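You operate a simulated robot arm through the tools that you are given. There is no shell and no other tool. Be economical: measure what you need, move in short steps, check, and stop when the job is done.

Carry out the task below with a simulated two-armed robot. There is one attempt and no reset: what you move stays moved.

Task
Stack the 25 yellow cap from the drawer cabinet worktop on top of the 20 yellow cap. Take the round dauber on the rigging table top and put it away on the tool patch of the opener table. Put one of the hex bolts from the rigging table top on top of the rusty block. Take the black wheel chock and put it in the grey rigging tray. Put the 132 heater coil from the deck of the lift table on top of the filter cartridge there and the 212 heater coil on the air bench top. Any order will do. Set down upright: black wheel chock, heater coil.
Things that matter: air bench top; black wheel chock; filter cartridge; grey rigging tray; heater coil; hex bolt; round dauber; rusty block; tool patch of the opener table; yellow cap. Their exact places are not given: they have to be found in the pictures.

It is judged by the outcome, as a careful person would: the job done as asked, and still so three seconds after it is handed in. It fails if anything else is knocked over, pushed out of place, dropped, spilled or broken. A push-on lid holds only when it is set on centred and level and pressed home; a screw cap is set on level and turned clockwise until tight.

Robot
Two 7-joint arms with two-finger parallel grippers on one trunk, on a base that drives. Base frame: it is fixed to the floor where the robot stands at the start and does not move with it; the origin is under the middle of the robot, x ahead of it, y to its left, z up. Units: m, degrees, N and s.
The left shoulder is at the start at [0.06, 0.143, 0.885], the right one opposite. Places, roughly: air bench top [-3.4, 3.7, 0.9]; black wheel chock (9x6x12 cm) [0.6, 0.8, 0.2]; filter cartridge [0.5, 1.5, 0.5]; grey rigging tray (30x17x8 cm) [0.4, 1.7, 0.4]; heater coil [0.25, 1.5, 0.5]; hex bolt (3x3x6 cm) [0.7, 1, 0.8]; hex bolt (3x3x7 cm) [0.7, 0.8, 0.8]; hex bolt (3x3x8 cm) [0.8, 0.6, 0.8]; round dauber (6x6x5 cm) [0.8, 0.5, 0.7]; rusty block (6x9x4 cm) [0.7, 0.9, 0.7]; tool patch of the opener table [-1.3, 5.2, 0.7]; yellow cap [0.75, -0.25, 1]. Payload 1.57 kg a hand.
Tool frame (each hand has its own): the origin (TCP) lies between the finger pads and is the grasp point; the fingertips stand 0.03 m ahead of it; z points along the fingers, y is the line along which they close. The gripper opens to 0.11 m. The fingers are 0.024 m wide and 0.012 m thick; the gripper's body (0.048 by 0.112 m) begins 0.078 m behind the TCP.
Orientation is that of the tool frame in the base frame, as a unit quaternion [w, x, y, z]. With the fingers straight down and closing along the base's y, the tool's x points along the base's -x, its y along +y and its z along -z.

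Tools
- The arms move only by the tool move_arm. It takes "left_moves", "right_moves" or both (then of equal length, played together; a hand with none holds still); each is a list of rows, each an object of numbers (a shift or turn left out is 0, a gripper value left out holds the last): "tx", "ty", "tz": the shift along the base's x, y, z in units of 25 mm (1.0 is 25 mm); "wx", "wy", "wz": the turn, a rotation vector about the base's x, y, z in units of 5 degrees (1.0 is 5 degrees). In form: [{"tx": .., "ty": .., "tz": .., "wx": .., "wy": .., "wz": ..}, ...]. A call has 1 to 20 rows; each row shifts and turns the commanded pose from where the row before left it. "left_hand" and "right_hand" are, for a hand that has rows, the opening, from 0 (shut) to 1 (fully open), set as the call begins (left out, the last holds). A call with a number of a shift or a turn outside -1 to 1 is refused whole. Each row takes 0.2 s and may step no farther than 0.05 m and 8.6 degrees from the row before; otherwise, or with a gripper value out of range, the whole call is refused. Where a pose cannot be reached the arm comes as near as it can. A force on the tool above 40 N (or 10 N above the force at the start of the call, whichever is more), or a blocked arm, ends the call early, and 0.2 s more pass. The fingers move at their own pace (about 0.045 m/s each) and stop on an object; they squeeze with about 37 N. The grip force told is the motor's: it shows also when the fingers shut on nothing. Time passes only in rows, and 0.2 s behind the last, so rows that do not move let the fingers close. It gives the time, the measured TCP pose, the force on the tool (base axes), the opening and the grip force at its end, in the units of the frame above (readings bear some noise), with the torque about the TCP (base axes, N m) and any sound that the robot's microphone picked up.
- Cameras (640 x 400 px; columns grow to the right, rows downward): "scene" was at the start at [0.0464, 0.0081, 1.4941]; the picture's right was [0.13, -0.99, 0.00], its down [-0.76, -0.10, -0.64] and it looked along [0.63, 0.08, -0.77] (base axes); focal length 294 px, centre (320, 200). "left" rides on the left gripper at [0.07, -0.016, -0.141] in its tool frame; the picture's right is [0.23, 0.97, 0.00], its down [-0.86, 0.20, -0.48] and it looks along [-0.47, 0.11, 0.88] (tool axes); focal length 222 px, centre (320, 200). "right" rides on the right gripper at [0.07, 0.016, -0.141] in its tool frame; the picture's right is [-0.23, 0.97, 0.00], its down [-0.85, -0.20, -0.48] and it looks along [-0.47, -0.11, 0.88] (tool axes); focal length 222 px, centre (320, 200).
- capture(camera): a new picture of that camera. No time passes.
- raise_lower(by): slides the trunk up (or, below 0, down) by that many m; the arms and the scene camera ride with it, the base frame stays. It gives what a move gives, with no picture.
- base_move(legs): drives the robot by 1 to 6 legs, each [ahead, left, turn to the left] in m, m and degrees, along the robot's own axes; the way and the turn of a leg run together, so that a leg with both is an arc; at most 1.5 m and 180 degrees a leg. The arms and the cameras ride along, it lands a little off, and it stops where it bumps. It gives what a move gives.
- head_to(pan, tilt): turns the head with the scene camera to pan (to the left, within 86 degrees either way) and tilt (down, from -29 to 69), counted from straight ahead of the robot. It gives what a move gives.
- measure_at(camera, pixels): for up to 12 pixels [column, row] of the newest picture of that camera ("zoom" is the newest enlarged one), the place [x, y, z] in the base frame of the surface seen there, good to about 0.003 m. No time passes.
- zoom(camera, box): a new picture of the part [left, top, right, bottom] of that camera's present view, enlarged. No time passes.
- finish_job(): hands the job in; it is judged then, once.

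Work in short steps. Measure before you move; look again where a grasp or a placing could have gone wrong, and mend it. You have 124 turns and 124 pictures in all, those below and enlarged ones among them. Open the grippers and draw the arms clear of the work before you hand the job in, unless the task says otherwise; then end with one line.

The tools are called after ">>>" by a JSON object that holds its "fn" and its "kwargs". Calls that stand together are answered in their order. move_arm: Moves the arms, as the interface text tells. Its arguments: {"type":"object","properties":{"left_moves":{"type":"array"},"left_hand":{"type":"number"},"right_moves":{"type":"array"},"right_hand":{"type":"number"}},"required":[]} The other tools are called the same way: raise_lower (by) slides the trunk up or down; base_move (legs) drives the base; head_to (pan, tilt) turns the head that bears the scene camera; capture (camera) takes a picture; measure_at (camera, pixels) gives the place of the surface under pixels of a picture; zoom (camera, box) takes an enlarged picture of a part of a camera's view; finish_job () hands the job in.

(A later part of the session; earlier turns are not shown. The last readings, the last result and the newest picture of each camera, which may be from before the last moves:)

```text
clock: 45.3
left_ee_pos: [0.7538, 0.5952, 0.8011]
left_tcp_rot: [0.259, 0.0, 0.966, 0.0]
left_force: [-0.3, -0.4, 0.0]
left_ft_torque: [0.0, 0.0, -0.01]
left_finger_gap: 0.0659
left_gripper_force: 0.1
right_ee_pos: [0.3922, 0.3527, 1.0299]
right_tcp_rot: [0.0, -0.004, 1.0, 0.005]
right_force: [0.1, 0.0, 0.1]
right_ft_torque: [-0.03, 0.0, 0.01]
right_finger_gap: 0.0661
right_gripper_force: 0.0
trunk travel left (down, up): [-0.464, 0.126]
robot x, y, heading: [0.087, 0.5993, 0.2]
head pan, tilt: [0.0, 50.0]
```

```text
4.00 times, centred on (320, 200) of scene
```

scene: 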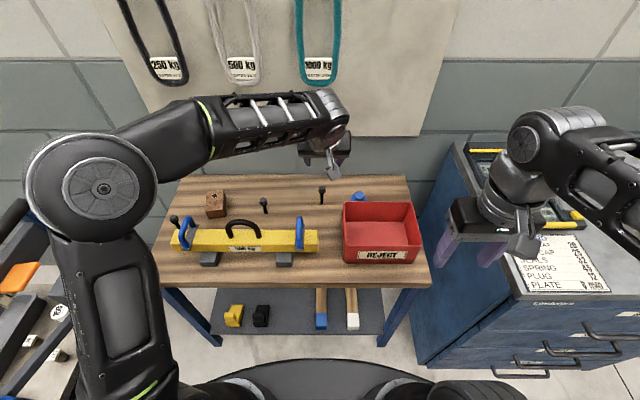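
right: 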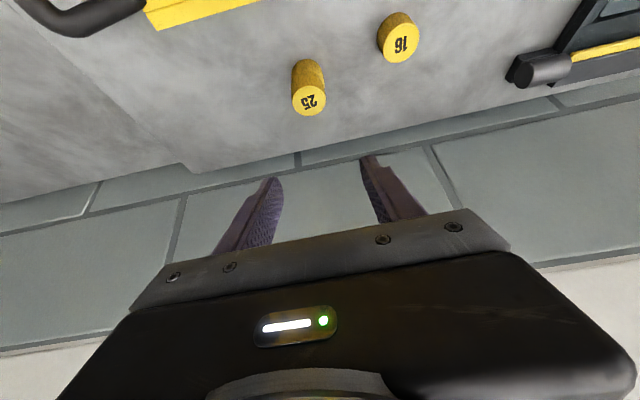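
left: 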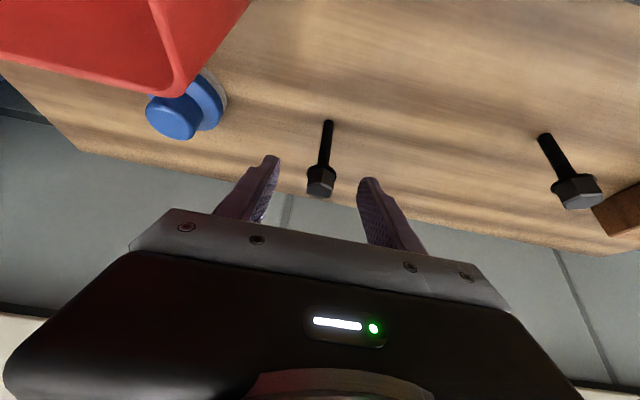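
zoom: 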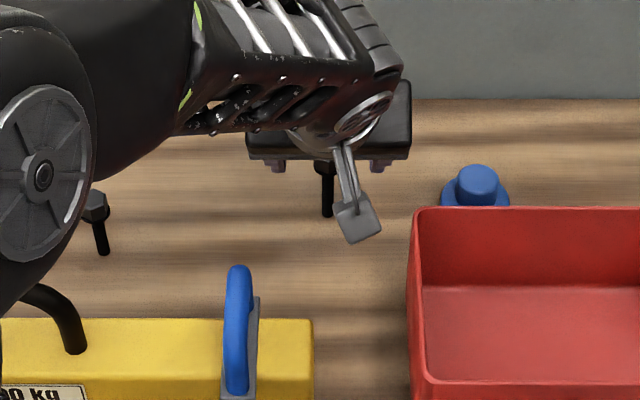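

Bolt is centred between the fingers. I lower a bit, close, and lift 0.1.

>>> {"fn": "move_arm", "kwargs": {"left_moves": [{"tz": -0.35}, {}]}}

>>> {"fn": "move_arm", "kwargs": {"left_moves": [{}, {}, {}, {}, {}, {"tz": 0.5}, {"tz": 1}, {"tz": 1}, {"tz": 1}, {}], "left_hand": 0}}

>>> {"fn": "capture", "kwargs": {"camera": "left"}}

```text
clock: 45.9
left_ee_pos: [0.7537, 0.5955, 0.7917]
left_tcp_rot: [0.259, 0.0, 0.966, -0.001]
left_force: [0.0, 0.9, 0.0]
left_ft_torque: [0.01, -0.02, 0.0]
left_finger_gap: 0.066
left_gripper_force: 0.0
right_ee_pos: [0.3912, 0.3531, 1.0298]
right_tcp_rot: [-0.001, -0.005, 1.0, 0.005]
right_force: [0.2, 0.4, 0.1]
right_ft_torque: [0.0, -0.04, 0.01]
right_finger_gap: 0.0662
right_gripper_force: 0.0
trunk travel left (down, up): [-0.464, 0.126]
robot x, y, heading: [0.0931, 0.5984, 0.4]
head pan, tilt: [0.0, 50.0]
```

```text
clock: 48.1
left_ee_pos: [0.7548, 0.5953, 0.8797]
left_tcp_rot: [0.26, -0.001, 0.966, 0.0]
left_force: [0.0, 0.3, -0.7]
left_ft_torque: [-0.02, 0.0, 0.03]
left_finger_gap: 0.0202
left_gripper_force: 33.8
right_ee_pos: [0.3916, 0.3534, 1.0293]
right_tcp_rot: [0.0, -0.005, 1.0, 0.005]
right_force: [0.1, -0.2, 0.3]
right_ft_torque: [0.02, 0.0, 0.0]
right_finger_gap: 0.0659
right_gripper_force: 0.0
trunk travel left (down, up): [-0.464, 0.126]
robot x, y, heading: [0.0943, 0.5998, 0.5]
head pan, tilt: [0.0, 50.0]
```

```text
89 pictures are left
```

left: 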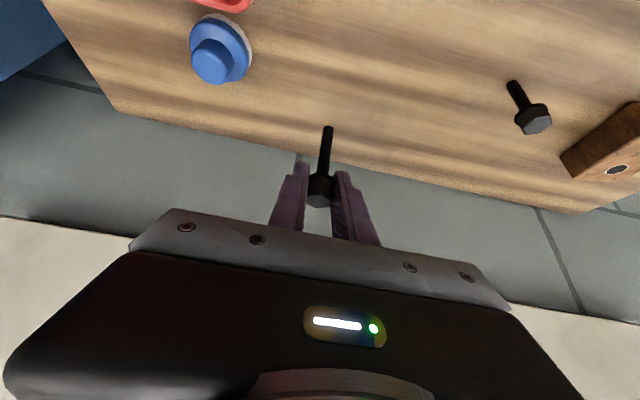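

Bolt is held upright-looking. I measure the shank's ends to confirm verticality and block top points for placing.

>>> {"fn": "measure_at", "kwargs": {"camera": "left", "pixels": [[327, 130], [325, 150], [323, 165], [319, 195], [616, 170], [585, 172], [600, 150], [625, 130], [630, 150]]}}

>>> {"fn": "zoom", "kwargs": {"camera": "left", "box": [280, 110, 376, 220]}}

```text
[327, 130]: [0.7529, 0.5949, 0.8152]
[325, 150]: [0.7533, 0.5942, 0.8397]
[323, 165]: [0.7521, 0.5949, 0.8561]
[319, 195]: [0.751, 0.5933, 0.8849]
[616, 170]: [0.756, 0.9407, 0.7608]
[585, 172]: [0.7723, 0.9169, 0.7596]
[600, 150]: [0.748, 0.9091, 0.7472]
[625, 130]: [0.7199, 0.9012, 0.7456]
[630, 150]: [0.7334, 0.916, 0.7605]
```

```text
3.64 times, centred on (328, 165) of left
```

zoom: 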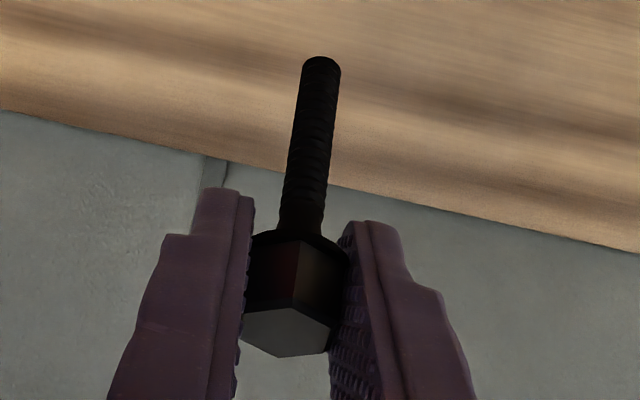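

Bolt is vertical with its bottom at ≈0.8075. I raise a bit, carry it to above the block at about (0.732,0.931), and look.

>>> {"fn": "move_arm", "kwargs": {"left_moves": [{"tz": 1}, {"ty": 1}, {"ty": 1}, {"ty": 1}, {"ty": 1}, {"ty": 1}, {"ty": 1}, {"ty": 1}, {"ty": 1}, {"ty": 1}, {"ty": 1}, {"ty": 1}, {"ty": 1}, {"ty": 1}, {"ty": 0.5, "tx": -1}, {"tz": -1}, {"tz": -1}, {}]}}

>>> {"fn": "capture", "kwargs": {"camera": "left"}}

>>> {"fn": "zoom", "kwargs": {"camera": "scene", "box": [150, 150, 310, 250]}}

```text
clock: 51.9
left_ee_pos: [0.7291, 0.9336, 0.8546]
left_tcp_rot: [0.259, -0.001, 0.966, -0.001]
left_force: [-0.9, 0.9, -0.7]
left_ft_torque: [0.02, 0.01, 0.03]
left_finger_gap: 0.0197
left_gripper_force: 33.6
right_ee_pos: [0.3909, 0.3538, 1.0295]
right_tcp_rot: [0.0, -0.005, 1.0, 0.004]
right_force: [-0.4, 1.1, -0.4]
right_ft_torque: [0.0, 0.0, 0.01]
right_finger_gap: 0.066
right_gripper_force: 0.0
trunk travel left (down, up): [-0.464, 0.126]
robot x, y, heading: [0.096, 0.6008, 0.2]
head pan, tilt: [0.0, 50.0]
```

```text
87 pictures are left
```

left: 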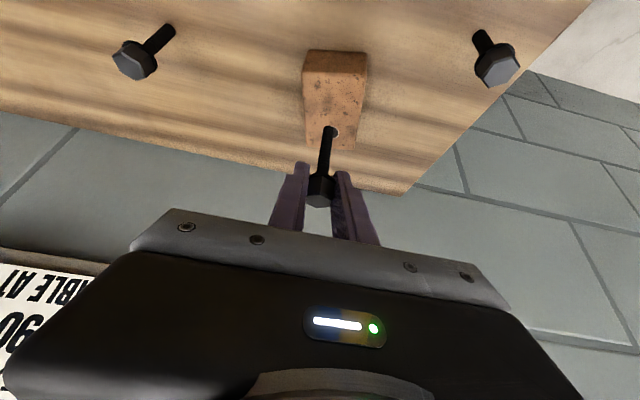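

```text
4.00 times, centred on (230, 200) of scene
```

zoom: 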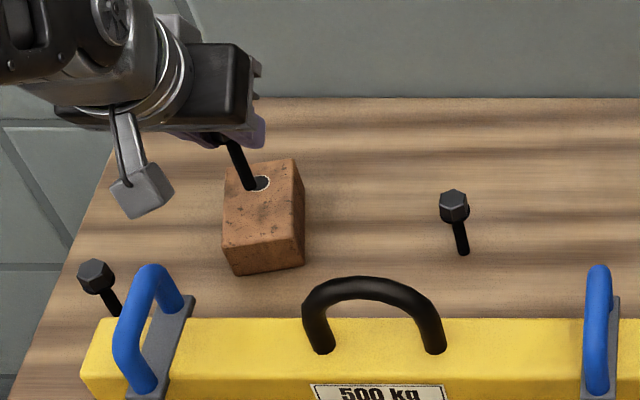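

I measure the block's corners, hole and the bolt tip in this view.

>>> {"fn": "measure_at", "kwargs": {"camera": "left", "pixels": [[305, 80], [362, 80], [310, 142], [352, 145], [333, 105], [336, 130], [328, 131], [327, 140], [324, 160], [340, 133]]}}

>>> {"fn": "zoom", "kwargs": {"camera": "left", "box": [280, 40, 400, 160]}}

```text
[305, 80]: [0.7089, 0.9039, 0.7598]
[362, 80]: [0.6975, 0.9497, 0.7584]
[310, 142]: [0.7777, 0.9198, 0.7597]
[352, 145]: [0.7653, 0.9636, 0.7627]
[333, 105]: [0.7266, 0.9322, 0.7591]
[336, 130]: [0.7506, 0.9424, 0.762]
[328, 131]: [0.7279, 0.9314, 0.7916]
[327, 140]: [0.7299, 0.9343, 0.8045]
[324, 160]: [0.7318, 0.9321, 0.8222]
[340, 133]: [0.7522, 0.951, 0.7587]
```

```text
3.33 times, centred on (340, 100) of left
```

zoom: 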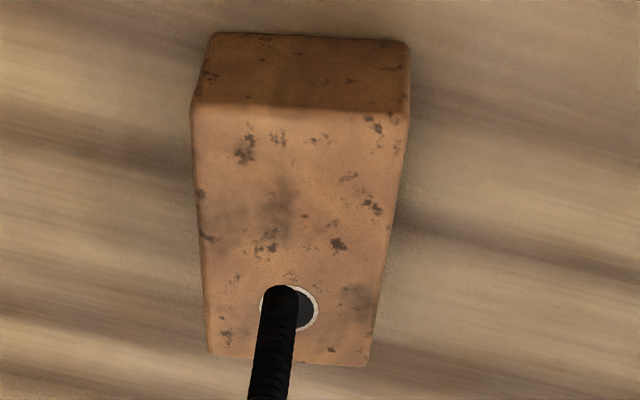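

Bolt axis ≈(0.732,0.932), block centre ≈(0.737,0.934), tip ~0.021 above the top. I lower it in small steps.

>>> {"fn": "move_arm", "kwargs": {"left_moves": [{"tz": -0.4}, {"tz": -0.3}, {"tz": -0.1}, {}]}}

>>> {"fn": "move_arm", "kwargs": {"left_moves": [{"tz": -0.06}, {}]}}

```text
clock: 52.9
left_ee_pos: [0.7298, 0.9317, 0.8346]
left_tcp_rot: [0.259, -0.001, 0.966, -0.001]
left_force: [0.8, 0.3, -0.5]
left_ft_torque: [0.0, 0.0, -0.02]
left_finger_gap: 0.0199
left_gripper_force: 33.2
right_ee_pos: [0.392, 0.3537, 1.0291]
right_tcp_rot: [0.0, -0.005, 1.0, 0.005]
right_force: [-0.6, -0.2, -0.2]
right_ft_torque: [-0.02, -0.01, 0.01]
right_finger_gap: 0.0659
right_gripper_force: 0.0
trunk travel left (down, up): [-0.464, 0.126]
robot x, y, heading: [0.0936, 0.5984, 0.3]
head pan, tilt: [0.0, 50.0]
```

```text
clock: 53.5
left_ee_pos: [0.729, 0.9321, 0.8326]
left_tcp_rot: [0.258, -0.001, 0.966, -0.001]
left_force: [0.4, 0.2, 0.2]
left_ft_torque: [-0.02, -0.04, 0.01]
left_finger_gap: 0.0197
left_gripper_force: 33.4
right_ee_pos: [0.3916, 0.3543, 1.0299]
right_tcp_rot: [0.001, -0.004, 1.0, 0.004]
right_force: [0.3, -0.4, -0.6]
right_ft_torque: [-0.02, 0.0, 0.03]
right_finger_gap: 0.0663
right_gripper_force: 0.2
trunk travel left (down, up): [-0.464, 0.126]
robot x, y, heading: [0.092, 0.5979, 0.2]
head pan, tilt: [0.0, 50.0]
```

No contact yet; one more small step.

>>> {"fn": "move_arm", "kwargs": {"left_moves": [{"tz": -0.05}, {}]}}

>>> {"fn": "zoom", "kwargs": {"camera": "left", "box": [260, 60, 400, 220]}}

```text
clock: 54.1
left_ee_pos: [0.7292, 0.9329, 0.8318]
left_tcp_rot: [0.26, -0.001, 0.966, -0.001]
left_force: [1.0, 0.3, 0.3]
left_ft_torque: [0.01, 0.0, 0.0]
left_finger_gap: 0.0197
left_gripper_force: 33.8
right_ee_pos: [0.3916, 0.3539, 1.0311]
right_tcp_rot: [0.0, -0.004, 1.0, 0.004]
right_force: [-0.1, -0.9, -0.3]
right_ft_torque: [-0.03, 0.02, 0.01]
right_finger_gap: 0.0658
right_gripper_force: 0.0
trunk travel left (down, up): [-0.464, 0.126]
robot x, y, heading: [0.0935, 0.5987, 0.3]
head pan, tilt: [0.0, 50.0]
```

```text
2.50 times, centred on (330, 140) of left
```

zoom: 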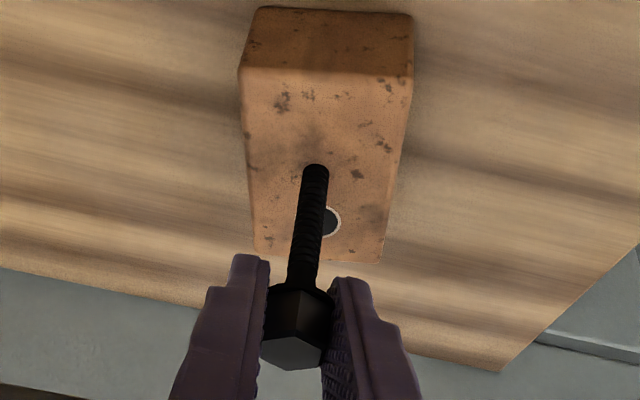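

Nearly touching. Continue in 1 mm steps.

>>> {"fn": "move_arm", "kwargs": {"left_moves": [{"tz": -0.04}, {}]}}

>>> {"fn": "move_arm", "kwargs": {"left_moves": [{"tz": -0.04}, {}]}}

```text
clock: 54.7
left_ee_pos: [0.7279, 0.9332, 0.8318]
left_tcp_rot: [0.26, -0.002, 0.966, 0.0]
left_force: [-2.1, -0.9, 5.8]
left_ft_torque: [-0.04, 0.06, -0.01]
left_finger_gap: 0.0197
left_gripper_force: 33.6
right_ee_pos: [0.3906, 0.353, 1.0303]
right_tcp_rot: [0.0, -0.004, 1.0, 0.004]
right_force: [0.3, -0.6, 0.5]
right_ft_torque: [0.0, -0.04, 0.02]
right_finger_gap: 0.0659
right_gripper_force: 0.2
trunk travel left (down, up): [-0.464, 0.126]
robot x, y, heading: [0.0944, 0.5997, 0.2]
head pan, tilt: [0.0, 50.0]
```

```text
clock: 55.3
left_ee_pos: [0.7288, 0.9333, 0.8321]
left_tcp_rot: [0.26, -0.001, 0.966, 0.0]
left_force: [-3.3, 0.7, 15.7]
left_ft_torque: [0.05, 0.26, -0.01]
left_finger_gap: 0.0196
left_gripper_force: 33.2
right_ee_pos: [0.3922, 0.3524, 1.0305]
right_tcp_rot: [0.001, -0.004, 1.0, 0.004]
right_force: [-0.1, 0.1, 0.4]
right_ft_torque: [-0.02, -0.03, -0.01]
right_finger_gap: 0.0658
right_gripper_force: 0.2
trunk travel left (down, up): [-0.464, 0.126]
robot x, y, heading: [0.0919, 0.5998, 0.3]
head pan, tilt: [0.0, 50.0]
```

Contact at 15 N; I ease off until about 3 N, then open slightly.

>>> {"fn": "move_arm", "kwargs": {"left_moves": [{"tz": 0.05}, {}]}}

>>> {"fn": "move_arm", "kwargs": {"left_moves": [{}, {}, {}], "left_hand": 0.45}}

>>> {"fn": "capture", "kwargs": {"camera": "left"}}

```text
clock: 55.9
left_ee_pos: [0.7295, 0.933, 0.8315]
left_tcp_rot: [0.26, -0.001, 0.966, 0.0]
left_force: [-1.7, 0.9, 15.6]
left_ft_torque: [0.05, 0.04, 0.0]
left_finger_gap: 0.0198
left_gripper_force: 34.0
right_ee_pos: [0.3911, 0.3523, 1.0303]
right_tcp_rot: [0.0, -0.004, 1.0, 0.004]
right_force: [0.2, 0.2, 0.0]
right_ft_torque: [0.02, 0.03, -0.04]
right_finger_gap: 0.0662
right_gripper_force: 0.1
trunk travel left (down, up): [-0.464, 0.126]
robot x, y, heading: [0.0905, 0.6005, 0.5]
head pan, tilt: [0.0, 50.0]
```

```text
clock: 56.7
left_ee_pos: [0.7289, 0.9328, 0.8301]
left_tcp_rot: [0.259, 0.0, 0.966, -0.001]
left_force: [1.1, 0.1, 0.2]
left_ft_torque: [0.0, -0.02, 0.02]
left_finger_gap: 0.0494
left_gripper_force: 0.1
right_ee_pos: [0.3911, 0.3542, 1.0299]
right_tcp_rot: [0.0, -0.004, 1.0, 0.004]
right_force: [-0.4, 0.3, -0.4]
right_ft_torque: [0.03, -0.02, 0.04]
right_finger_gap: 0.0661
right_gripper_force: 0.1
trunk travel left (down, up): [-0.464, 0.126]
robot x, y, heading: [0.0967, 0.5971, 0.2]
head pan, tilt: [0.0, 50.0]
```

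```text
83 pictures are left
```

left: 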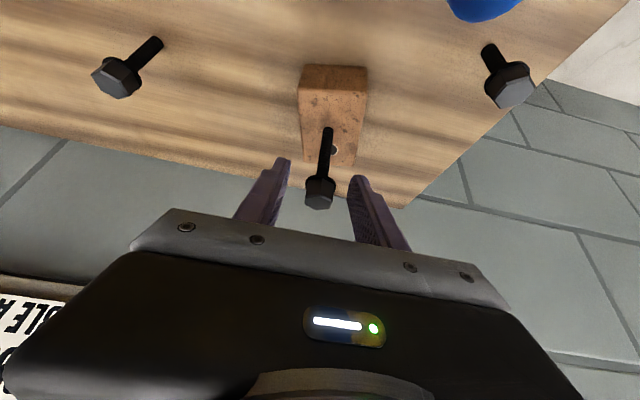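

The bolt stands on the block. I rise straight up, then draw the left hand back.

>>> {"fn": "move_arm", "kwargs": {"left_moves": [{"tz": 0.5}, {"tz": 1}, {"tz": 1}, {"tz": 1}, {"tz": 1}, {"tz": 1}, {"tz": 1}, {"tz": 1}]}}

>>> {"fn": "move_arm", "kwargs": {"left_moves": [{"tx": -1}, {"tx": -1, "wy": 1}, {"tx": -1, "wy": 1}, {"tx": -1, "wy": 1}, {"tx": -1, "wy": 1}, {"tx": -1, "wy": 1}, {"tx": -1, "wy": 1}, {"tx": -1}, {"tx": -1}, {"tx": -1}, {"tx": -1}, {"tx": -1}, {"tx": -1}, {"tx": -1}], "right_moves": [{"tx": 1, "wy": -1, "ty": 0.5}, {"tx": 1, "wy": -1, "ty": 0.5}, {"tx": 1, "wy": -1, "ty": 0.5}, {"tx": 1, "wy": -1, "ty": 0.5}, {"tx": 1, "wy": -1, "ty": 0.5}, {"tx": 1, "wy": -1, "ty": 0.5}, {"tx": 1, "ty": 0.5}, {"tx": 1, "ty": 0.5}, {"tx": 1}, {"tx": 1}, {"tx": 1}, {"tx": 1}, {"tx": 1}, {"tx": 1}], "right_hand": 0.8}}

>>> {"fn": "capture", "kwargs": {"camera": "scene"}}

>>> {"fn": "capture", "kwargs": {"camera": "right"}}

```text
clock: 58.5
left_ee_pos: [0.7291, 0.9316, 1.0171]
left_tcp_rot: [0.259, -0.001, 0.966, 0.0]
left_force: [0.1, 0.2, -0.3]
left_ft_torque: [-0.01, -0.02, 0.03]
left_finger_gap: 0.0494
left_gripper_force: 0.0
right_ee_pos: [0.3915, 0.3541, 1.031]
right_tcp_rot: [-0.001, -0.004, 1.0, 0.004]
right_force: [-0.8, 0.5, 0.3]
right_ft_torque: [-0.02, -0.01, -0.01]
right_finger_gap: 0.0658
right_gripper_force: 0.1
trunk travel left (down, up): [-0.464, 0.126]
robot x, y, heading: [0.0942, 0.5981, 0.1]
head pan, tilt: [0.0, 50.0]
```

```text
clock: 61.5
left_ee_pos: [0.3786, 0.9321, 1.0187]
left_tcp_rot: [0.001, -0.001, 1.0, -0.002]
left_force: [-1.0, 0.5, 0.5]
left_ft_torque: [-0.02, -0.04, 0.0]
left_finger_gap: 0.0495
left_gripper_force: 0.1
right_ee_pos: [0.7427, 0.4517, 1.0301]
right_tcp_rot: [0.258, -0.005, 0.966, 0.002]
right_force: [-0.1, 0.7, -0.1]
right_ft_torque: [0.02, 0.0, -0.02]
right_finger_gap: 0.0879
right_gripper_force: 0.0
trunk travel left (down, up): [-0.464, 0.126]
robot x, y, heading: [0.0957, 0.598, 0.4]
head pan, tilt: [0.0, 50.0]
```

```text
82 pictures are left
```

scene: 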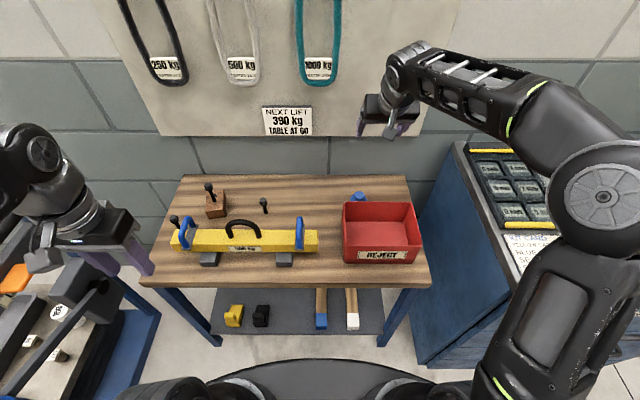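

```text
81 pictures are left
```

right: 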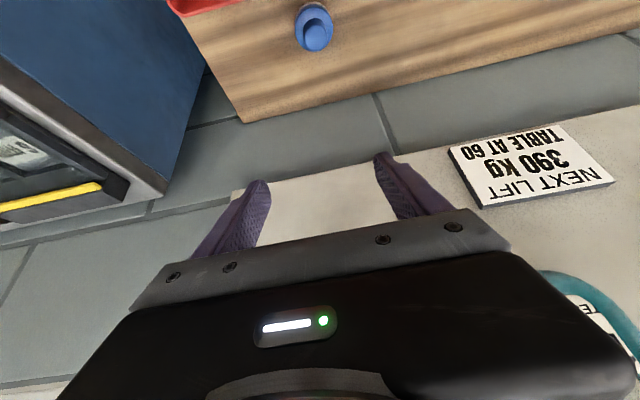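

The bolt stands on the block. The dauber is at (315,28) in the right camera: I measure its knob and the bin edge.

>>> {"fn": "measure_at", "kwargs": {"camera": "right", "pixels": [[317, 40], [317, 31], [317, 46], [306, 38], [328, 38], [300, 20], [332, 20], [312, 6], [240, 3], [317, 80]]}}

>>> {"fn": "zoom", "kwargs": {"camera": "right", "box": [270, 0, 366, 60]}}

>>> {"fn": "measure_at", "kwargs": {"camera": "scene", "pixels": [[360, 193], [345, 203], [378, 202], [412, 205], [358, 197]]}}

```text
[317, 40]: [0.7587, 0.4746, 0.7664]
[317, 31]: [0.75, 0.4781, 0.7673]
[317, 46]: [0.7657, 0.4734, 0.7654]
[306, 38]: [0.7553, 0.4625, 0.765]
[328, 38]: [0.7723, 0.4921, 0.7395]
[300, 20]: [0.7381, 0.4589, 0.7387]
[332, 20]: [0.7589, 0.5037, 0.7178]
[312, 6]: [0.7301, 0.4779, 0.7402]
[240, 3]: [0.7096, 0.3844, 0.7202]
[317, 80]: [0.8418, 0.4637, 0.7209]
```

```text
6.67 times, centred on (318, 30) of right
```

zoom: 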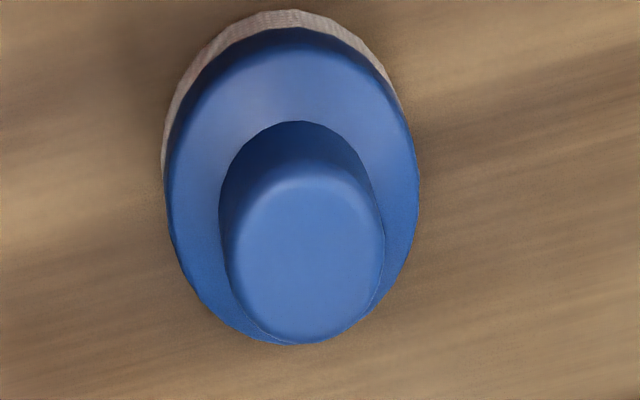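

```text
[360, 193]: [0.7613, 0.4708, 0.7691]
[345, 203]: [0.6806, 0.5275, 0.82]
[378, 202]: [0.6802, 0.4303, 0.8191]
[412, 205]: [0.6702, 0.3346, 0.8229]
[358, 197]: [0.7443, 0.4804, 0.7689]
```

Knob centre ≈ (0.757,0.476), top 0.767, base disc top 0.740; bin back wall is at x 0.68, z 0.82. I reduce the tilt to 20° and lower to z≈0.855 above the knob.

>>> {"fn": "move_arm", "kwargs": {"right_moves": [{"wy": 1, "ty": 0.5}, {"wy": 1, "ty": 0.47, "tx": 0.3}, {"tz": -1}, {"tz": -1}, {"tz": -1}, {"tz": -1}, {"tz": -1}, {"tz": -1}, {"tz": -1}, {}], "right_hand": 0.55}}

>>> {"fn": "capture", "kwargs": {"camera": "right"}}

```text
clock: 63.7
left_ee_pos: [0.3796, 0.9319, 1.0179]
left_tcp_rot: [0.0, 0.0, 1.0, -0.001]
left_force: [-0.2, 0.4, -0.2]
left_ft_torque: [-0.01, -0.01, -0.01]
left_finger_gap: 0.0497
left_gripper_force: 0.0
right_ee_pos: [0.7512, 0.4763, 0.855]
right_tcp_rot: [0.174, -0.004, 0.985, 0.003]
right_force: [0.1, 0.0, 0.6]
right_ft_torque: [0.0, 0.02, 0.01]
right_finger_gap: 0.0603
right_gripper_force: 0.0
trunk travel left (down, up): [-0.464, 0.126]
robot x, y, heading: [0.095, 0.5965, 0.2]
head pan, tilt: [0.0, 50.0]
```

```text
79 pictures are left
```

right: 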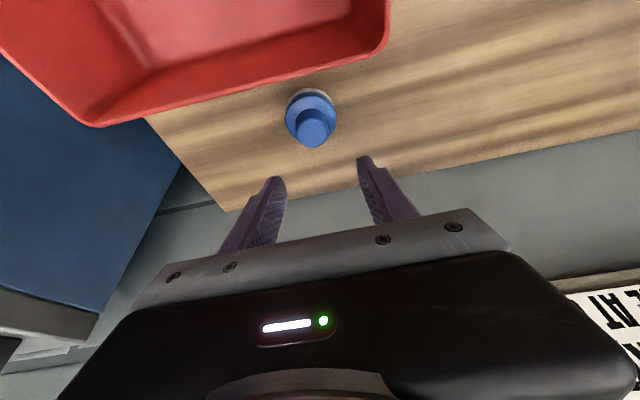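

Good alignment. I descend to z≈0.778, watching the force.

>>> {"fn": "move_arm", "kwargs": {"right_moves": [{"tz": -1}, {"tz": -1}, {"tz": -0.6}, {"tz": -0.4}, {}]}}

>>> {"fn": "capture", "kwargs": {"camera": "right"}}

```text
clock: 64.9
left_ee_pos: [0.3795, 0.9329, 1.0199]
left_tcp_rot: [0.0, 0.0, 1.0, -0.001]
left_force: [0.1, 0.6, -0.3]
left_ft_torque: [-0.03, 0.0, -0.01]
left_finger_gap: 0.0495
left_gripper_force: 0.1
right_ee_pos: [0.7505, 0.4763, 0.7818]
right_tcp_rot: [0.174, -0.005, 0.985, 0.003]
right_force: [-0.4, 0.2, -0.2]
right_ft_torque: [-0.02, 0.04, -0.01]
right_finger_gap: 0.0603
right_gripper_force: 0.0
trunk travel left (down, up): [-0.464, 0.126]
robot x, y, heading: [0.0966, 0.5984, 0.1]
head pan, tilt: [0.0, 50.0]
```

```text
78 pictures are left
```

right: 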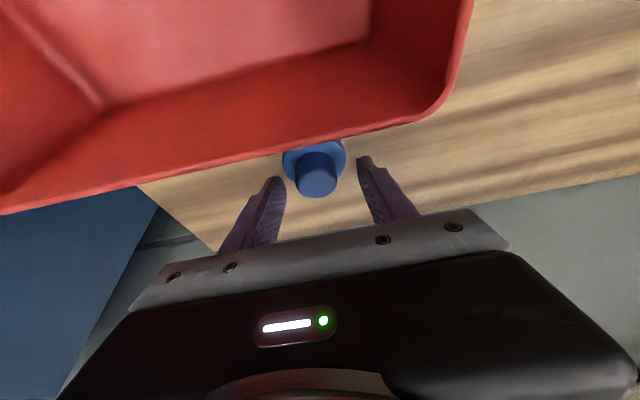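

Knob is between the pads. Close and lift straight up.

>>> {"fn": "move_arm", "kwargs": {"right_moves": [{"tz": -0.1}, {}, {}, {}, {}, {"tz": 0.5}, {"tz": 1}, {"tz": 1}, {"tz": 1}, {"tz": 1}, {"tz": 1}, {"tz": 1}, {"tz": 1}], "right_hand": 0}}

>>> {"fn": "capture", "kwargs": {"camera": "right"}}

```text
clock: 67.7
left_ee_pos: [0.3795, 0.9323, 1.0192]
left_tcp_rot: [0.0, -0.002, 1.0, 0.0]
left_force: [-1.0, 0.1, -0.5]
left_ft_torque: [0.02, -0.03, 0.01]
left_finger_gap: 0.0495
left_gripper_force: 0.1
right_ee_pos: [0.7494, 0.478, 0.9681]
right_tcp_rot: [0.173, -0.004, 0.985, 0.003]
right_force: [0.0, 0.4, -0.7]
right_ft_torque: [-0.01, 0.02, -0.01]
right_finger_gap: 0.0319
right_gripper_force: 37.0
trunk travel left (down, up): [-0.464, 0.126]
robot x, y, heading: [0.0948, 0.5988, 0.3]
head pan, tilt: [0.0, 50.0]
```

```text
77 pictures are left
```

right: 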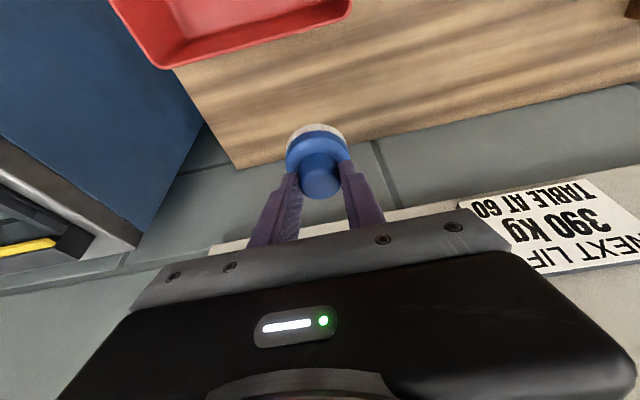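

Dauber held (bottom is ≈0.060 below the TCP). I retract the right hand keeping its 20° tilt, back off from the table, and then look at the black chock.

>>> {"fn": "move_arm", "kwargs": {"right_moves": [{"tz": 1}, {"tx": -1, "tz": 1}, {"tx": -1}, {"tx": -1}, {"tx": -1}, {"tx": -1}, {"tx": -1}, {"tx": -1}, {"tx": -1}, {"tx": -1}, {"tx": -1}, {"tx": -1}, {"tx": -1}, {"tx": -1, "ty": -1}, {"tx": -1, "ty": -1}, {"ty": -1}, {"ty": -1}]}}

>>> {"fn": "base_move", "kwargs": {"legs": [[-0.35, 0.1, 0]]}}

>>> {"fn": "head_to", "kwargs": {"pan": 15, "tilt": 50}}

>>> {"fn": "capture", "kwargs": {"camera": "scene"}}

```text
clock: 71.3
left_ee_pos: [0.3791, 0.9322, 1.0209]
left_tcp_rot: [0.0, -0.001, 1.0, -0.001]
left_force: [0.8, -0.1, -0.5]
left_ft_torque: [-0.01, -0.06, 0.02]
left_finger_gap: 0.0493
left_gripper_force: 0.1
right_ee_pos: [0.4005, 0.3757, 1.0154]
right_tcp_rot: [0.173, -0.005, 0.985, 0.003]
right_force: [-0.5, -0.2, 0.0]
right_ft_torque: [-0.01, -0.02, -0.01]
right_finger_gap: 0.0319
right_gripper_force: 36.6
trunk travel left (down, up): [-0.464, 0.126]
robot x, y, heading: [0.0936, 0.5993, 0.2]
head pan, tilt: [0.0, 50.0]
```

```text
clock: 73.6
left_ee_pos: [0.0286, 1.031, 1.0194]
left_tcp_rot: [0.0, 0.003, 1.0, 0.0]
left_force: [-0.2, -0.2, 0.8]
left_ft_torque: [-0.03, -0.05, 0.01]
left_finger_gap: 0.0497
left_gripper_force: 0.0
right_ee_pos: [0.0454, 0.4758, 1.0169]
right_tcp_rot: [0.173, -0.002, 0.985, 0.003]
right_force: [-0.3, 0.6, -1.2]
right_ft_torque: [-0.01, 0.01, -0.01]
right_finger_gap: 0.0317
right_gripper_force: 37.1
trunk travel left (down, up): [-0.464, 0.126]
robot x, y, heading: [-0.2585, 0.7013, -0.3]
head pan, tilt: [0.0, 50.0]
```

```text
clock: 74.4
left_ee_pos: [0.0289, 1.0327, 1.0184]
left_tcp_rot: [0.0, 0.002, 1.0, -0.001]
left_force: [-0.1, 0.1, -0.4]
left_ft_torque: [0.02, 0.02, 0.0]
left_finger_gap: 0.0496
left_gripper_force: 0.0
right_ee_pos: [0.0464, 0.4777, 1.0159]
right_tcp_rot: [0.174, -0.002, 0.985, 0.003]
right_force: [0.4, 0.2, -0.4]
right_ft_torque: [0.05, 0.01, 0.02]
right_finger_gap: 0.0316
right_gripper_force: 37.4
trunk travel left (down, up): [-0.464, 0.126]
robot x, y, heading: [-0.2594, 0.6983, 0.1]
head pan, tilt: [15.0, 50.0]
```

```text
76 pictures are left
```

scene: 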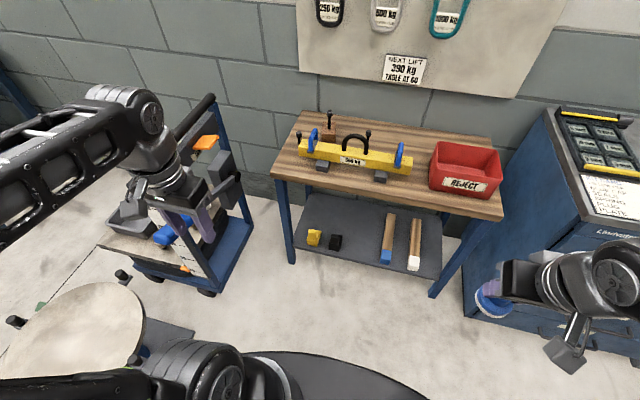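

Chocks are at (314,237) yellow and (335,242) black. I zoom there, measure the shelf, and zoom on the cart.

>>> {"fn": "zoom", "kwargs": {"camera": "scene", "box": [280, 190, 440, 290]}}

>>> {"fn": "measure_at", "kwargs": {"camera": "scene", "pixels": [[335, 236], [335, 246], [331, 243], [341, 240], [314, 238], [325, 255], [300, 250], [360, 230], [320, 183], [290, 260], [432, 290], [85, 310]]}}

>>> {"fn": "zoom", "kwargs": {"camera": "scene", "box": [80, 90, 260, 300]}}

```text
4.00 times, centred on (360, 240) of scene
```

zoom: 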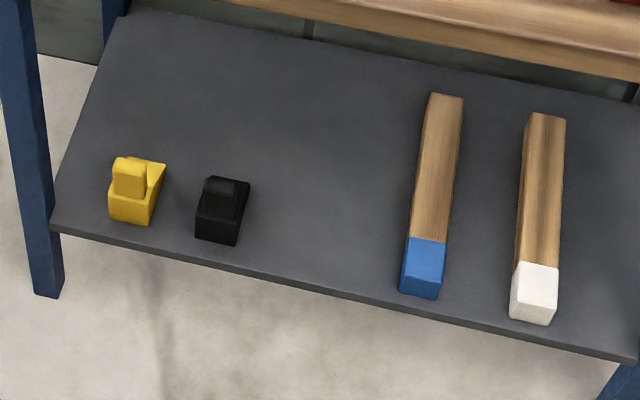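

```text
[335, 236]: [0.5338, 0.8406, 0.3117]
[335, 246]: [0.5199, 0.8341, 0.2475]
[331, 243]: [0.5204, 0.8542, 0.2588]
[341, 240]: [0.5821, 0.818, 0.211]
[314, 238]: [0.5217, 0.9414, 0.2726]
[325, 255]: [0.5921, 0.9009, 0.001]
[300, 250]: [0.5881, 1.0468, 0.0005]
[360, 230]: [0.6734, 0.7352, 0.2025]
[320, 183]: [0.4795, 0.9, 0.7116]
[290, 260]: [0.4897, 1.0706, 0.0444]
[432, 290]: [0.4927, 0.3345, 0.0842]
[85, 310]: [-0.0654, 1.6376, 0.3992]
```

```text
1.90 times, centred on (170, 195) of scene
```

zoom: 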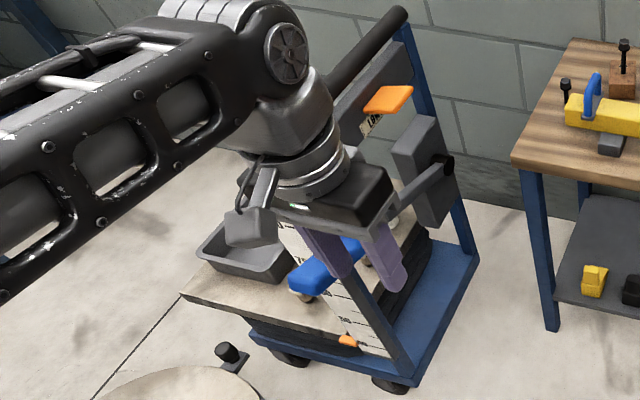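

Shelf top is at 0.20 and the chock's top near 0.31. I bring the left hand inward, lower the trunk 0.33 while clear of the table, and look again.

>>> {"fn": "move_arm", "kwargs": {"left_moves": [{"ty": -1}, {"ty": -1}, {"ty": -1}, {"ty": -1}, {"ty": -1}, {"ty": -1}, {"ty": -1}]}}

>>> {"fn": "raise_lower", "kwargs": {"by": -0.36}}

>>> {"fn": "head_to", "kwargs": {"pan": 5, "tilt": 40}}

>>> {"fn": "capture", "kwargs": {"camera": "scene"}}

>>> {"fn": "capture", "kwargs": {"camera": "left"}}

```text
clock: 76.0
left_ee_pos: [0.0276, 0.856, 1.0175]
left_tcp_rot: [0.0, 0.001, 1.0, -0.001]
left_force: [-0.1, -0.9, 0.3]
left_ft_torque: [-0.01, -0.02, -0.02]
left_finger_gap: 0.0496
left_gripper_force: 0.1
right_ee_pos: [0.0468, 0.4763, 1.0159]
right_tcp_rot: [0.174, -0.002, 0.985, 0.003]
right_force: [-0.7, -0.6, -0.6]
right_ft_torque: [-0.01, 0.01, -0.01]
right_finger_gap: 0.0315
right_gripper_force: 37.0
trunk travel left (down, up): [-0.464, 0.126]
robot x, y, heading: [-0.2584, 0.6997, -0.2]
head pan, tilt: [15.0, 50.0]
```

```text
clock: 79.5
left_ee_pos: [0.0272, 0.856, 0.6572]
left_tcp_rot: [0.0, 0.002, 1.0, -0.001]
left_force: [0.5, 0.4, -0.5]
left_ft_torque: [0.01, 0.03, 0.02]
left_finger_gap: 0.0493
left_gripper_force: 0.2
right_ee_pos: [0.0468, 0.4776, 0.6573]
right_tcp_rot: [0.174, -0.002, 0.985, 0.002]
right_force: [-0.1, -0.8, -1.5]
right_ft_torque: [0.01, 0.01, 0.0]
right_finger_gap: 0.0316
right_gripper_force: 37.2
trunk travel left (down, up): [-0.104, 0.486]
robot x, y, heading: [-0.2587, 0.698, -0.2]
head pan, tilt: [15.0, 50.0]
```

```text
clock: 80.2
left_ee_pos: [0.0266, 0.8562, 0.6584]
left_tcp_rot: [0.0, 0.003, 1.0, -0.001]
left_force: [0.4, -0.5, 0.6]
left_ft_torque: [0.0, 0.0, 0.01]
left_finger_gap: 0.0493
left_gripper_force: 0.1
right_ee_pos: [0.0458, 0.4768, 0.656]
right_tcp_rot: [0.173, -0.002, 0.985, 0.003]
right_force: [0.2, -0.3, -0.2]
right_ft_torque: [0.01, 0.02, -0.02]
right_finger_gap: 0.0318
right_gripper_force: 36.7
trunk travel left (down, up): [-0.104, 0.486]
robot x, y, heading: [-0.2594, 0.7018, -0.1]
head pan, tilt: [5.0, 40.0]
```

```text
73 pictures are left
```

scene: 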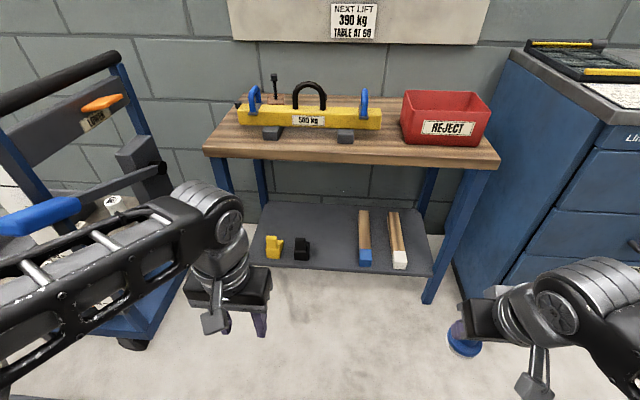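

```text
72 pictures are left
```

left: 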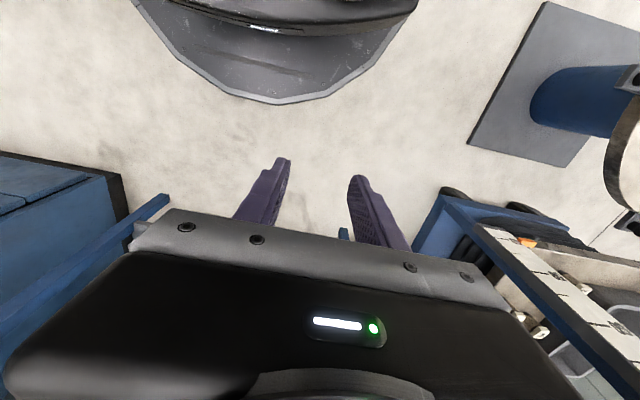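

Zoom on the chocks from this lower angle.

>>> {"fn": "zoom", "kwargs": {"camera": "scene", "box": [250, 215, 330, 275]}}

>>> {"fn": "measure_at", "kwargs": {"camera": "scene", "pixels": [[298, 254], [305, 254], [305, 241], [301, 243], [309, 241], [309, 256], [296, 250], [306, 248], [280, 240], [300, 268], [268, 253]]}}

```text
6.67 times, centred on (290, 245) of scene
```

zoom: 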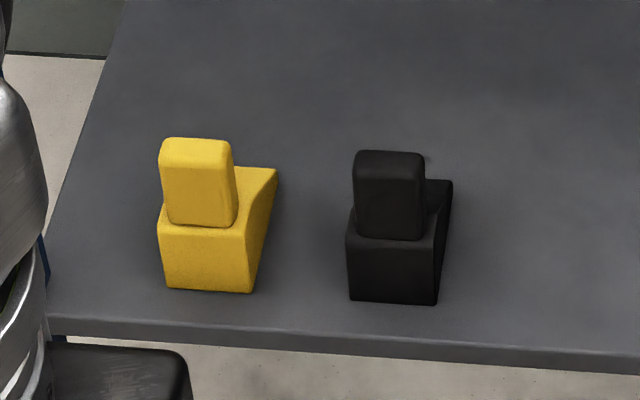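

```text
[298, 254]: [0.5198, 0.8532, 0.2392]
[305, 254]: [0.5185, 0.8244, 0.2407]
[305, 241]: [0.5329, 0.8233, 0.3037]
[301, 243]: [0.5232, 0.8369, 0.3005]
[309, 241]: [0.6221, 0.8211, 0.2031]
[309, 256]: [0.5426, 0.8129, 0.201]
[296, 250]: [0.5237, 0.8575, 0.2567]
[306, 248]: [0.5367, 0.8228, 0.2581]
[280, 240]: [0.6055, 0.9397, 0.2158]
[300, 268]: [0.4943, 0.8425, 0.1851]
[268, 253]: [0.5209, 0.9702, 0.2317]
```

The chock has a post ~4.2 cm wide (y 0.819–0.860, z 0.26–0.315, front x≈0.523) on a body. I drive ahead 0.22 and bring the left hand to a pre-grasp in front of it at 45° tilt.

>>> {"fn": "base_move", "kwargs": {"legs": [[0.22, 0, 0]]}}

>>> {"fn": "move_arm", "kwargs": {"left_moves": [{"tz": -1}, {"tz": -1}, {"tz": -1, "wy": -1, "tx": 0.5}, {"tz": -1, "wy": -1, "tx": 0.5}, {"tz": -1, "wy": -1, "tx": 0.5}, {"tz": -1, "wy": -1, "tx": 0.5}, {"tz": -1, "wy": -1, "tx": 0.5}, {"tz": -1, "wy": -1, "tx": 0.5}, {"tz": -1, "wy": -1, "tx": 0.5}, {"tz": -1, "wy": -1, "tx": 0.5}, {"tz": -1, "wy": -1, "tx": 0.5}, {"tz": -0.7, "tx": 0.5}, {"tx": 0.5, "ty": -0.5}, {"tx": 0.5}, {}], "left_hand": 0.75}}

>>> {"fn": "capture", "kwargs": {"camera": "left"}}

```text
clock: 81.9
left_ee_pos: [0.2473, 0.8571, 0.6577]
left_tcp_rot: [0.0, 0.002, 1.0, 0.0]
left_force: [0.2, -0.9, -0.5]
left_ft_torque: [0.0, 0.0, 0.0]
left_finger_gap: 0.0495
left_gripper_force: 0.0
right_ee_pos: [0.2679, 0.4769, 0.6569]
right_tcp_rot: [0.174, -0.001, 0.985, 0.003]
right_force: [-0.3, -0.5, -1.1]
right_ft_torque: [0.0, -0.02, 0.01]
right_finger_gap: 0.0316
right_gripper_force: 37.1
trunk travel left (down, up): [-0.104, 0.486]
robot x, y, heading: [-0.0361, 0.6982, -0.2]
head pan, tilt: [5.0, 40.0]
```

```text
clock: 85.1
left_ee_pos: [0.4742, 0.8272, 0.3926]
left_tcp_rot: [0.383, 0.003, 0.924, -0.001]
left_force: [0.8, -0.1, -0.6]
left_ft_torque: [-0.03, 0.01, 0.03]
left_finger_gap: 0.0823
left_gripper_force: 0.1
left hand out of reach, approached as far as the arm can: row 5, 6, 7, 8, 9
right_ee_pos: [0.2676, 0.4756, 0.6558]
right_tcp_rot: [0.174, -0.001, 0.985, 0.002]
right_force: [0.6, 0.1, -0.8]
right_ft_torque: [0.0, 0.02, 0.0]
right_finger_gap: 0.0319
right_gripper_force: 37.1
trunk travel left (down, up): [-0.104, 0.486]
robot x, y, heading: [-0.0328, 0.6997, -0.4]
head pan, tilt: [5.0, 40.0]
```

```text
70 pictures are left
```

left: 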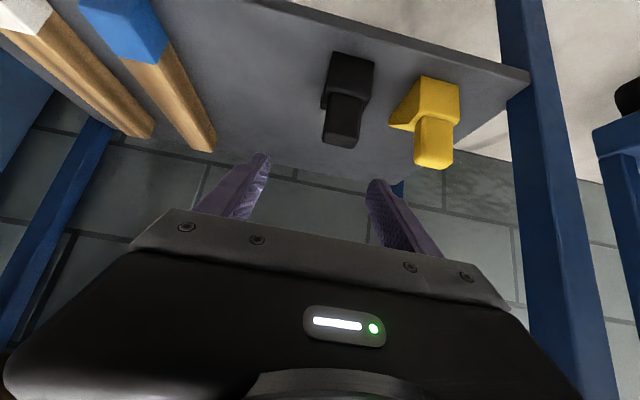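

I measure the post from this camera.

>>> {"fn": "measure_at", "kwargs": {"camera": "left", "pixels": [[341, 140], [325, 138], [358, 140], [345, 105], [330, 100], [362, 105], [348, 70], [415, 160], [420, 120]]}}

>>> {"fn": "zoom", "kwargs": {"camera": "left", "box": [300, 40, 480, 180]}}

```text
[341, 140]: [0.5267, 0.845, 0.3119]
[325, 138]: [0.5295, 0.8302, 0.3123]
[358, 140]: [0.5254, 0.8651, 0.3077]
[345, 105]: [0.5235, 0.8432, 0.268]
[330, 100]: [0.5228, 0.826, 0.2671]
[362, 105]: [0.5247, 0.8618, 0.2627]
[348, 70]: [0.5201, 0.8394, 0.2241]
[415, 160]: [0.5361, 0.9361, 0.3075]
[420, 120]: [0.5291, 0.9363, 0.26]
```

```text
2.86 times, centred on (390, 110) of left
```

zoom: 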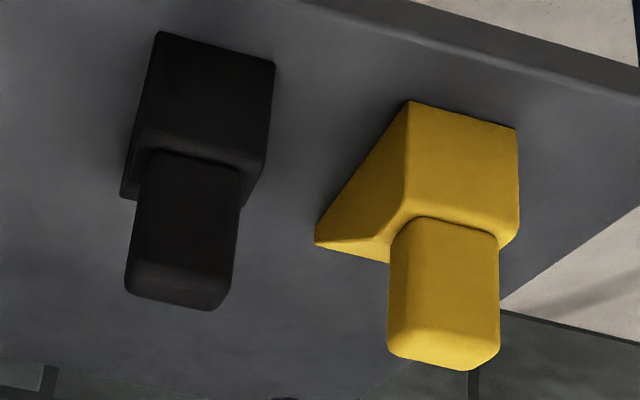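

Post centre y≈0.845. I shift to it and descend along the finger direction to about (0.524,0.845,0.302).

>>> {"fn": "move_arm", "kwargs": {"left_moves": [{"ty": 0.7}, {"tx": 0.4, "tz": -0.7}, {"tx": 0.4, "tz": -0.7}, {"tx": 0.4, "tz": -0.7}, {"tx": 0.4, "tz": -0.7}, {"tx": 0.3, "tz": -0.6}, {}]}}

>>> {"fn": "capture", "kwargs": {"camera": "left"}}

```text
clock: 86.7
left_ee_pos: [0.5198, 0.8445, 0.3064]
left_tcp_rot: [0.382, 0.002, 0.924, 0.001]
left_force: [0.7, 0.0, -0.4]
left_ft_torque: [-0.01, -0.03, 0.01]
left_finger_gap: 0.0827
left_gripper_force: 0.2
right_ee_pos: [0.2668, 0.4759, 0.6562]
right_tcp_rot: [0.174, -0.001, 0.985, 0.003]
right_force: [0.0, 0.2, -1.1]
right_ft_torque: [0.01, 0.0, -0.05]
right_finger_gap: 0.0317
right_gripper_force: 36.6
trunk travel left (down, up): [-0.104, 0.486]
robot x, y, heading: [-0.0366, 0.7009, -0.1]
head pan, tilt: [5.0, 40.0]
```

```text
68 pictures are left
```

left: 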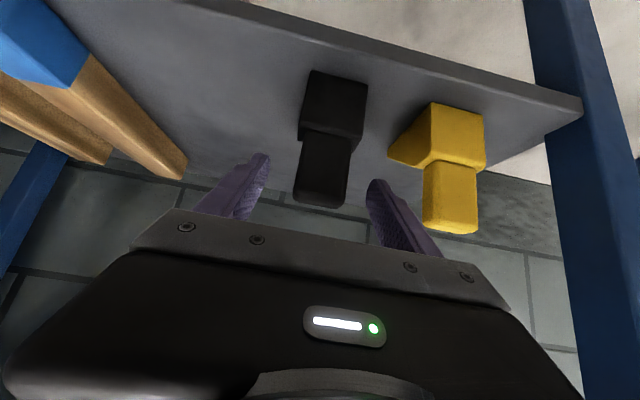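

Post is centred between the fingers. I go a touch deeper, close, and lift slightly.

>>> {"fn": "move_arm", "kwargs": {"left_moves": [{"tx": 0.3, "tz": -0.15}, {}]}}

>>> {"fn": "move_arm", "kwargs": {"left_moves": [{}, {}, {}, {}, {"tz": 0.5}, {"tz": 0.7}, {}], "left_hand": 0}}

>>> {"fn": "capture", "kwargs": {"camera": "left"}}

```text
clock: 87.3
left_ee_pos: [0.5273, 0.8454, 0.3026]
left_tcp_rot: [0.383, 0.003, 0.924, 0.0]
left_force: [1.0, 0.6, -0.8]
left_ft_torque: [0.02, 0.04, -0.01]
left_finger_gap: 0.0825
left_gripper_force: 0.1
right_ee_pos: [0.2677, 0.4752, 0.6572]
right_tcp_rot: [0.174, -0.002, 0.985, 0.003]
right_force: [0.8, -0.1, -0.8]
right_ft_torque: [-0.07, 0.03, -0.01]
right_finger_gap: 0.0319
right_gripper_force: 36.8
trunk travel left (down, up): [-0.104, 0.486]
robot x, y, heading: [-0.0379, 0.6973, 0.0]
head pan, tilt: [5.0, 40.0]
```

```text
clock: 88.9
left_ee_pos: [0.5289, 0.845, 0.3321]
left_tcp_rot: [0.383, 0.001, 0.924, 0.001]
left_force: [0.1, 0.0, -2.4]
left_ft_torque: [-0.01, 0.03, 0.0]
left_finger_gap: 0.0395
left_gripper_force: 36.7
right_ee_pos: [0.267, 0.4757, 0.6572]
right_tcp_rot: [0.174, -0.002, 0.985, 0.003]
right_force: [0.5, 1.1, -0.4]
right_ft_torque: [-0.01, 0.0, -0.02]
right_finger_gap: 0.0319
right_gripper_force: 37.1
trunk travel left (down, up): [-0.104, 0.486]
robot x, y, heading: [-0.0339, 0.6984, -0.2]
head pan, tilt: [5.0, 40.0]
```

```text
67 pictures are left
```

left: 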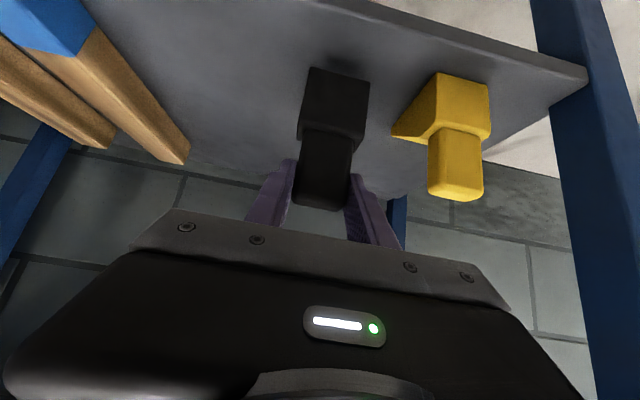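

Chock held. I back the base straight out, raise the trunk for a high view, and look at the cart.

>>> {"fn": "base_move", "kwargs": {"legs": [[-0.4, 0, 0]]}}

>>> {"fn": "raise_lower", "kwargs": {"by": 0.36}}

>>> {"fn": "head_to", "kwargs": {"pan": 55, "tilt": 45}}

>>> {"fn": "capture", "kwargs": {"camera": "scene"}}

```text
clock: 91.4
left_ee_pos: [0.1239, 0.8457, 0.3326]
left_tcp_rot: [0.382, 0.004, 0.924, 0.0]
left_force: [0.0, -0.4, -1.4]
left_ft_torque: [0.01, 0.05, 0.02]
left_finger_gap: 0.0397
left_gripper_force: 37.0
right_ee_pos: [-0.138, 0.477, 0.6567]
right_tcp_rot: [0.174, -0.001, 0.985, 0.002]
right_force: [0.2, 0.2, -0.4]
right_ft_torque: [0.08, 0.01, -0.02]
right_finger_gap: 0.0316
right_gripper_force: 37.6
trunk travel left (down, up): [-0.104, 0.486]
robot x, y, heading: [-0.4456, 0.6976, -0.5]
head pan, tilt: [5.0, 40.0]
```

```text
clock: 94.9
left_ee_pos: [0.1247, 0.8457, 0.6921]
left_tcp_rot: [0.382, 0.003, 0.924, 0.0]
left_force: [1.0, 1.0, -2.8]
left_ft_torque: [0.01, 0.07, 0.02]
left_finger_gap: 0.0397
left_gripper_force: 37.0
right_ee_pos: [-0.1371, 0.4777, 1.0161]
right_tcp_rot: [0.174, 0.0, 0.985, 0.002]
right_force: [0.5, -0.1, -0.2]
right_ft_torque: [0.0, 0.03, 0.01]
right_finger_gap: 0.0317
right_gripper_force: 36.9
trunk travel left (down, up): [-0.464, 0.126]
robot x, y, heading: [-0.4381, 0.7034, -0.5]
head pan, tilt: [5.0, 40.0]
```

```text
clock: 96.1
left_ee_pos: [0.124, 0.8457, 0.6923]
left_tcp_rot: [0.384, 0.004, 0.923, 0.0]
left_force: [-0.2, -0.6, -2.0]
left_ft_torque: [-0.01, 0.08, -0.05]
left_finger_gap: 0.0394
left_gripper_force: 37.4
right_ee_pos: [-0.1371, 0.4767, 1.017]
right_tcp_rot: [0.174, 0.0, 0.985, 0.002]
right_force: [-0.3, -0.2, -1.1]
right_ft_torque: [0.0, 0.01, -0.02]
right_finger_gap: 0.0318
right_gripper_force: 36.6
trunk travel left (down, up): [-0.464, 0.126]
robot x, y, heading: [-0.4442, 0.6996, -0.3]
head pan, tilt: [55.0, 45.0]
```

```text
66 pictures are left
```

scene: 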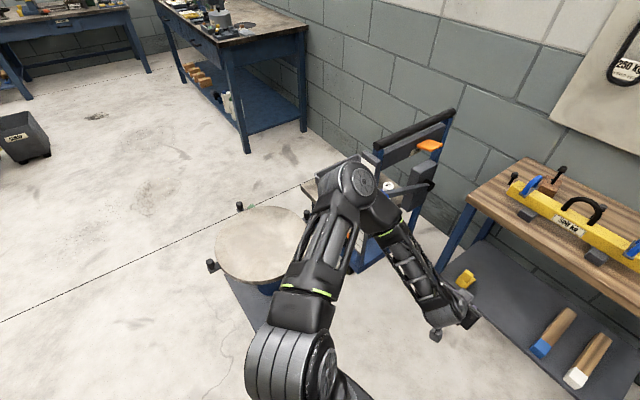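

The arm hides the cart. I turn the robot 50° left so that the cart is ahead, with the hands to either side.

>>> {"fn": "base_move", "kwargs": {"legs": [[0, 0, 50]]}}

>>> {"fn": "head_to", "kwargs": {"pan": -10, "tilt": 40}}

>>> {"fn": "capture", "kwargs": {"camera": "scene"}}

```text
clock: 98.8
left_ee_pos: [-0.1889, 1.2283, 0.6933]
left_tcp_rot: [0.346, -0.388, 0.838, 0.162]
left_force: [0.0, 0.5, -1.8]
left_ft_torque: [-0.04, 0.03, -0.02]
left_finger_gap: 0.0395
left_gripper_force: 36.5
right_ee_pos: [-0.0742, 0.7916, 1.0165]
right_tcp_rot: [0.157, -0.417, 0.892, 0.076]
right_force: [-0.6, -0.1, -0.7]
right_ft_torque: [0.04, -0.02, 0.01]
right_finger_gap: 0.0318
right_gripper_force: 36.8
trunk travel left (down, up): [-0.464, 0.126]
robot x, y, heading: [-0.4397, 0.7014, 49.6]
head pan, tilt: [55.0, 45.0]
```

```text
clock: 100.1
left_ee_pos: [-0.1898, 1.2281, 0.6931]
left_tcp_rot: [0.347, -0.388, 0.838, 0.162]
left_force: [0.6, -0.4, -1.2]
left_ft_torque: [-0.04, 0.05, 0.01]
left_finger_gap: 0.0396
left_gripper_force: 36.8
right_ee_pos: [-0.0733, 0.7919, 1.0161]
right_tcp_rot: [0.156, -0.417, 0.892, 0.076]
right_force: [-0.8, 0.1, -0.5]
right_ft_torque: [0.0, 0.0, 0.0]
right_finger_gap: 0.0318
right_gripper_force: 37.5
trunk travel left (down, up): [-0.464, 0.126]
robot x, y, heading: [-0.4414, 0.7024, 49.7]
head pan, tilt: [-10.0, 40.0]
```

```text
65 pictures are left
```

scene: 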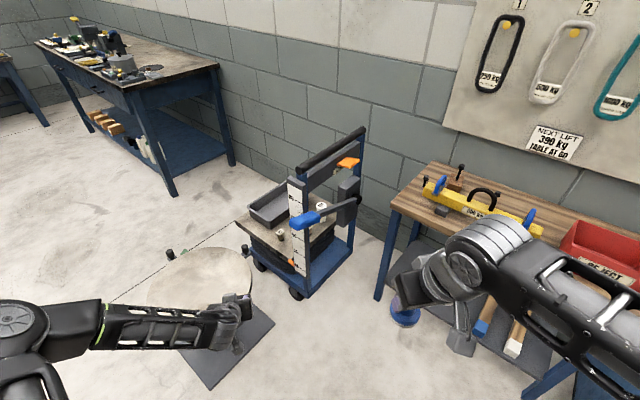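

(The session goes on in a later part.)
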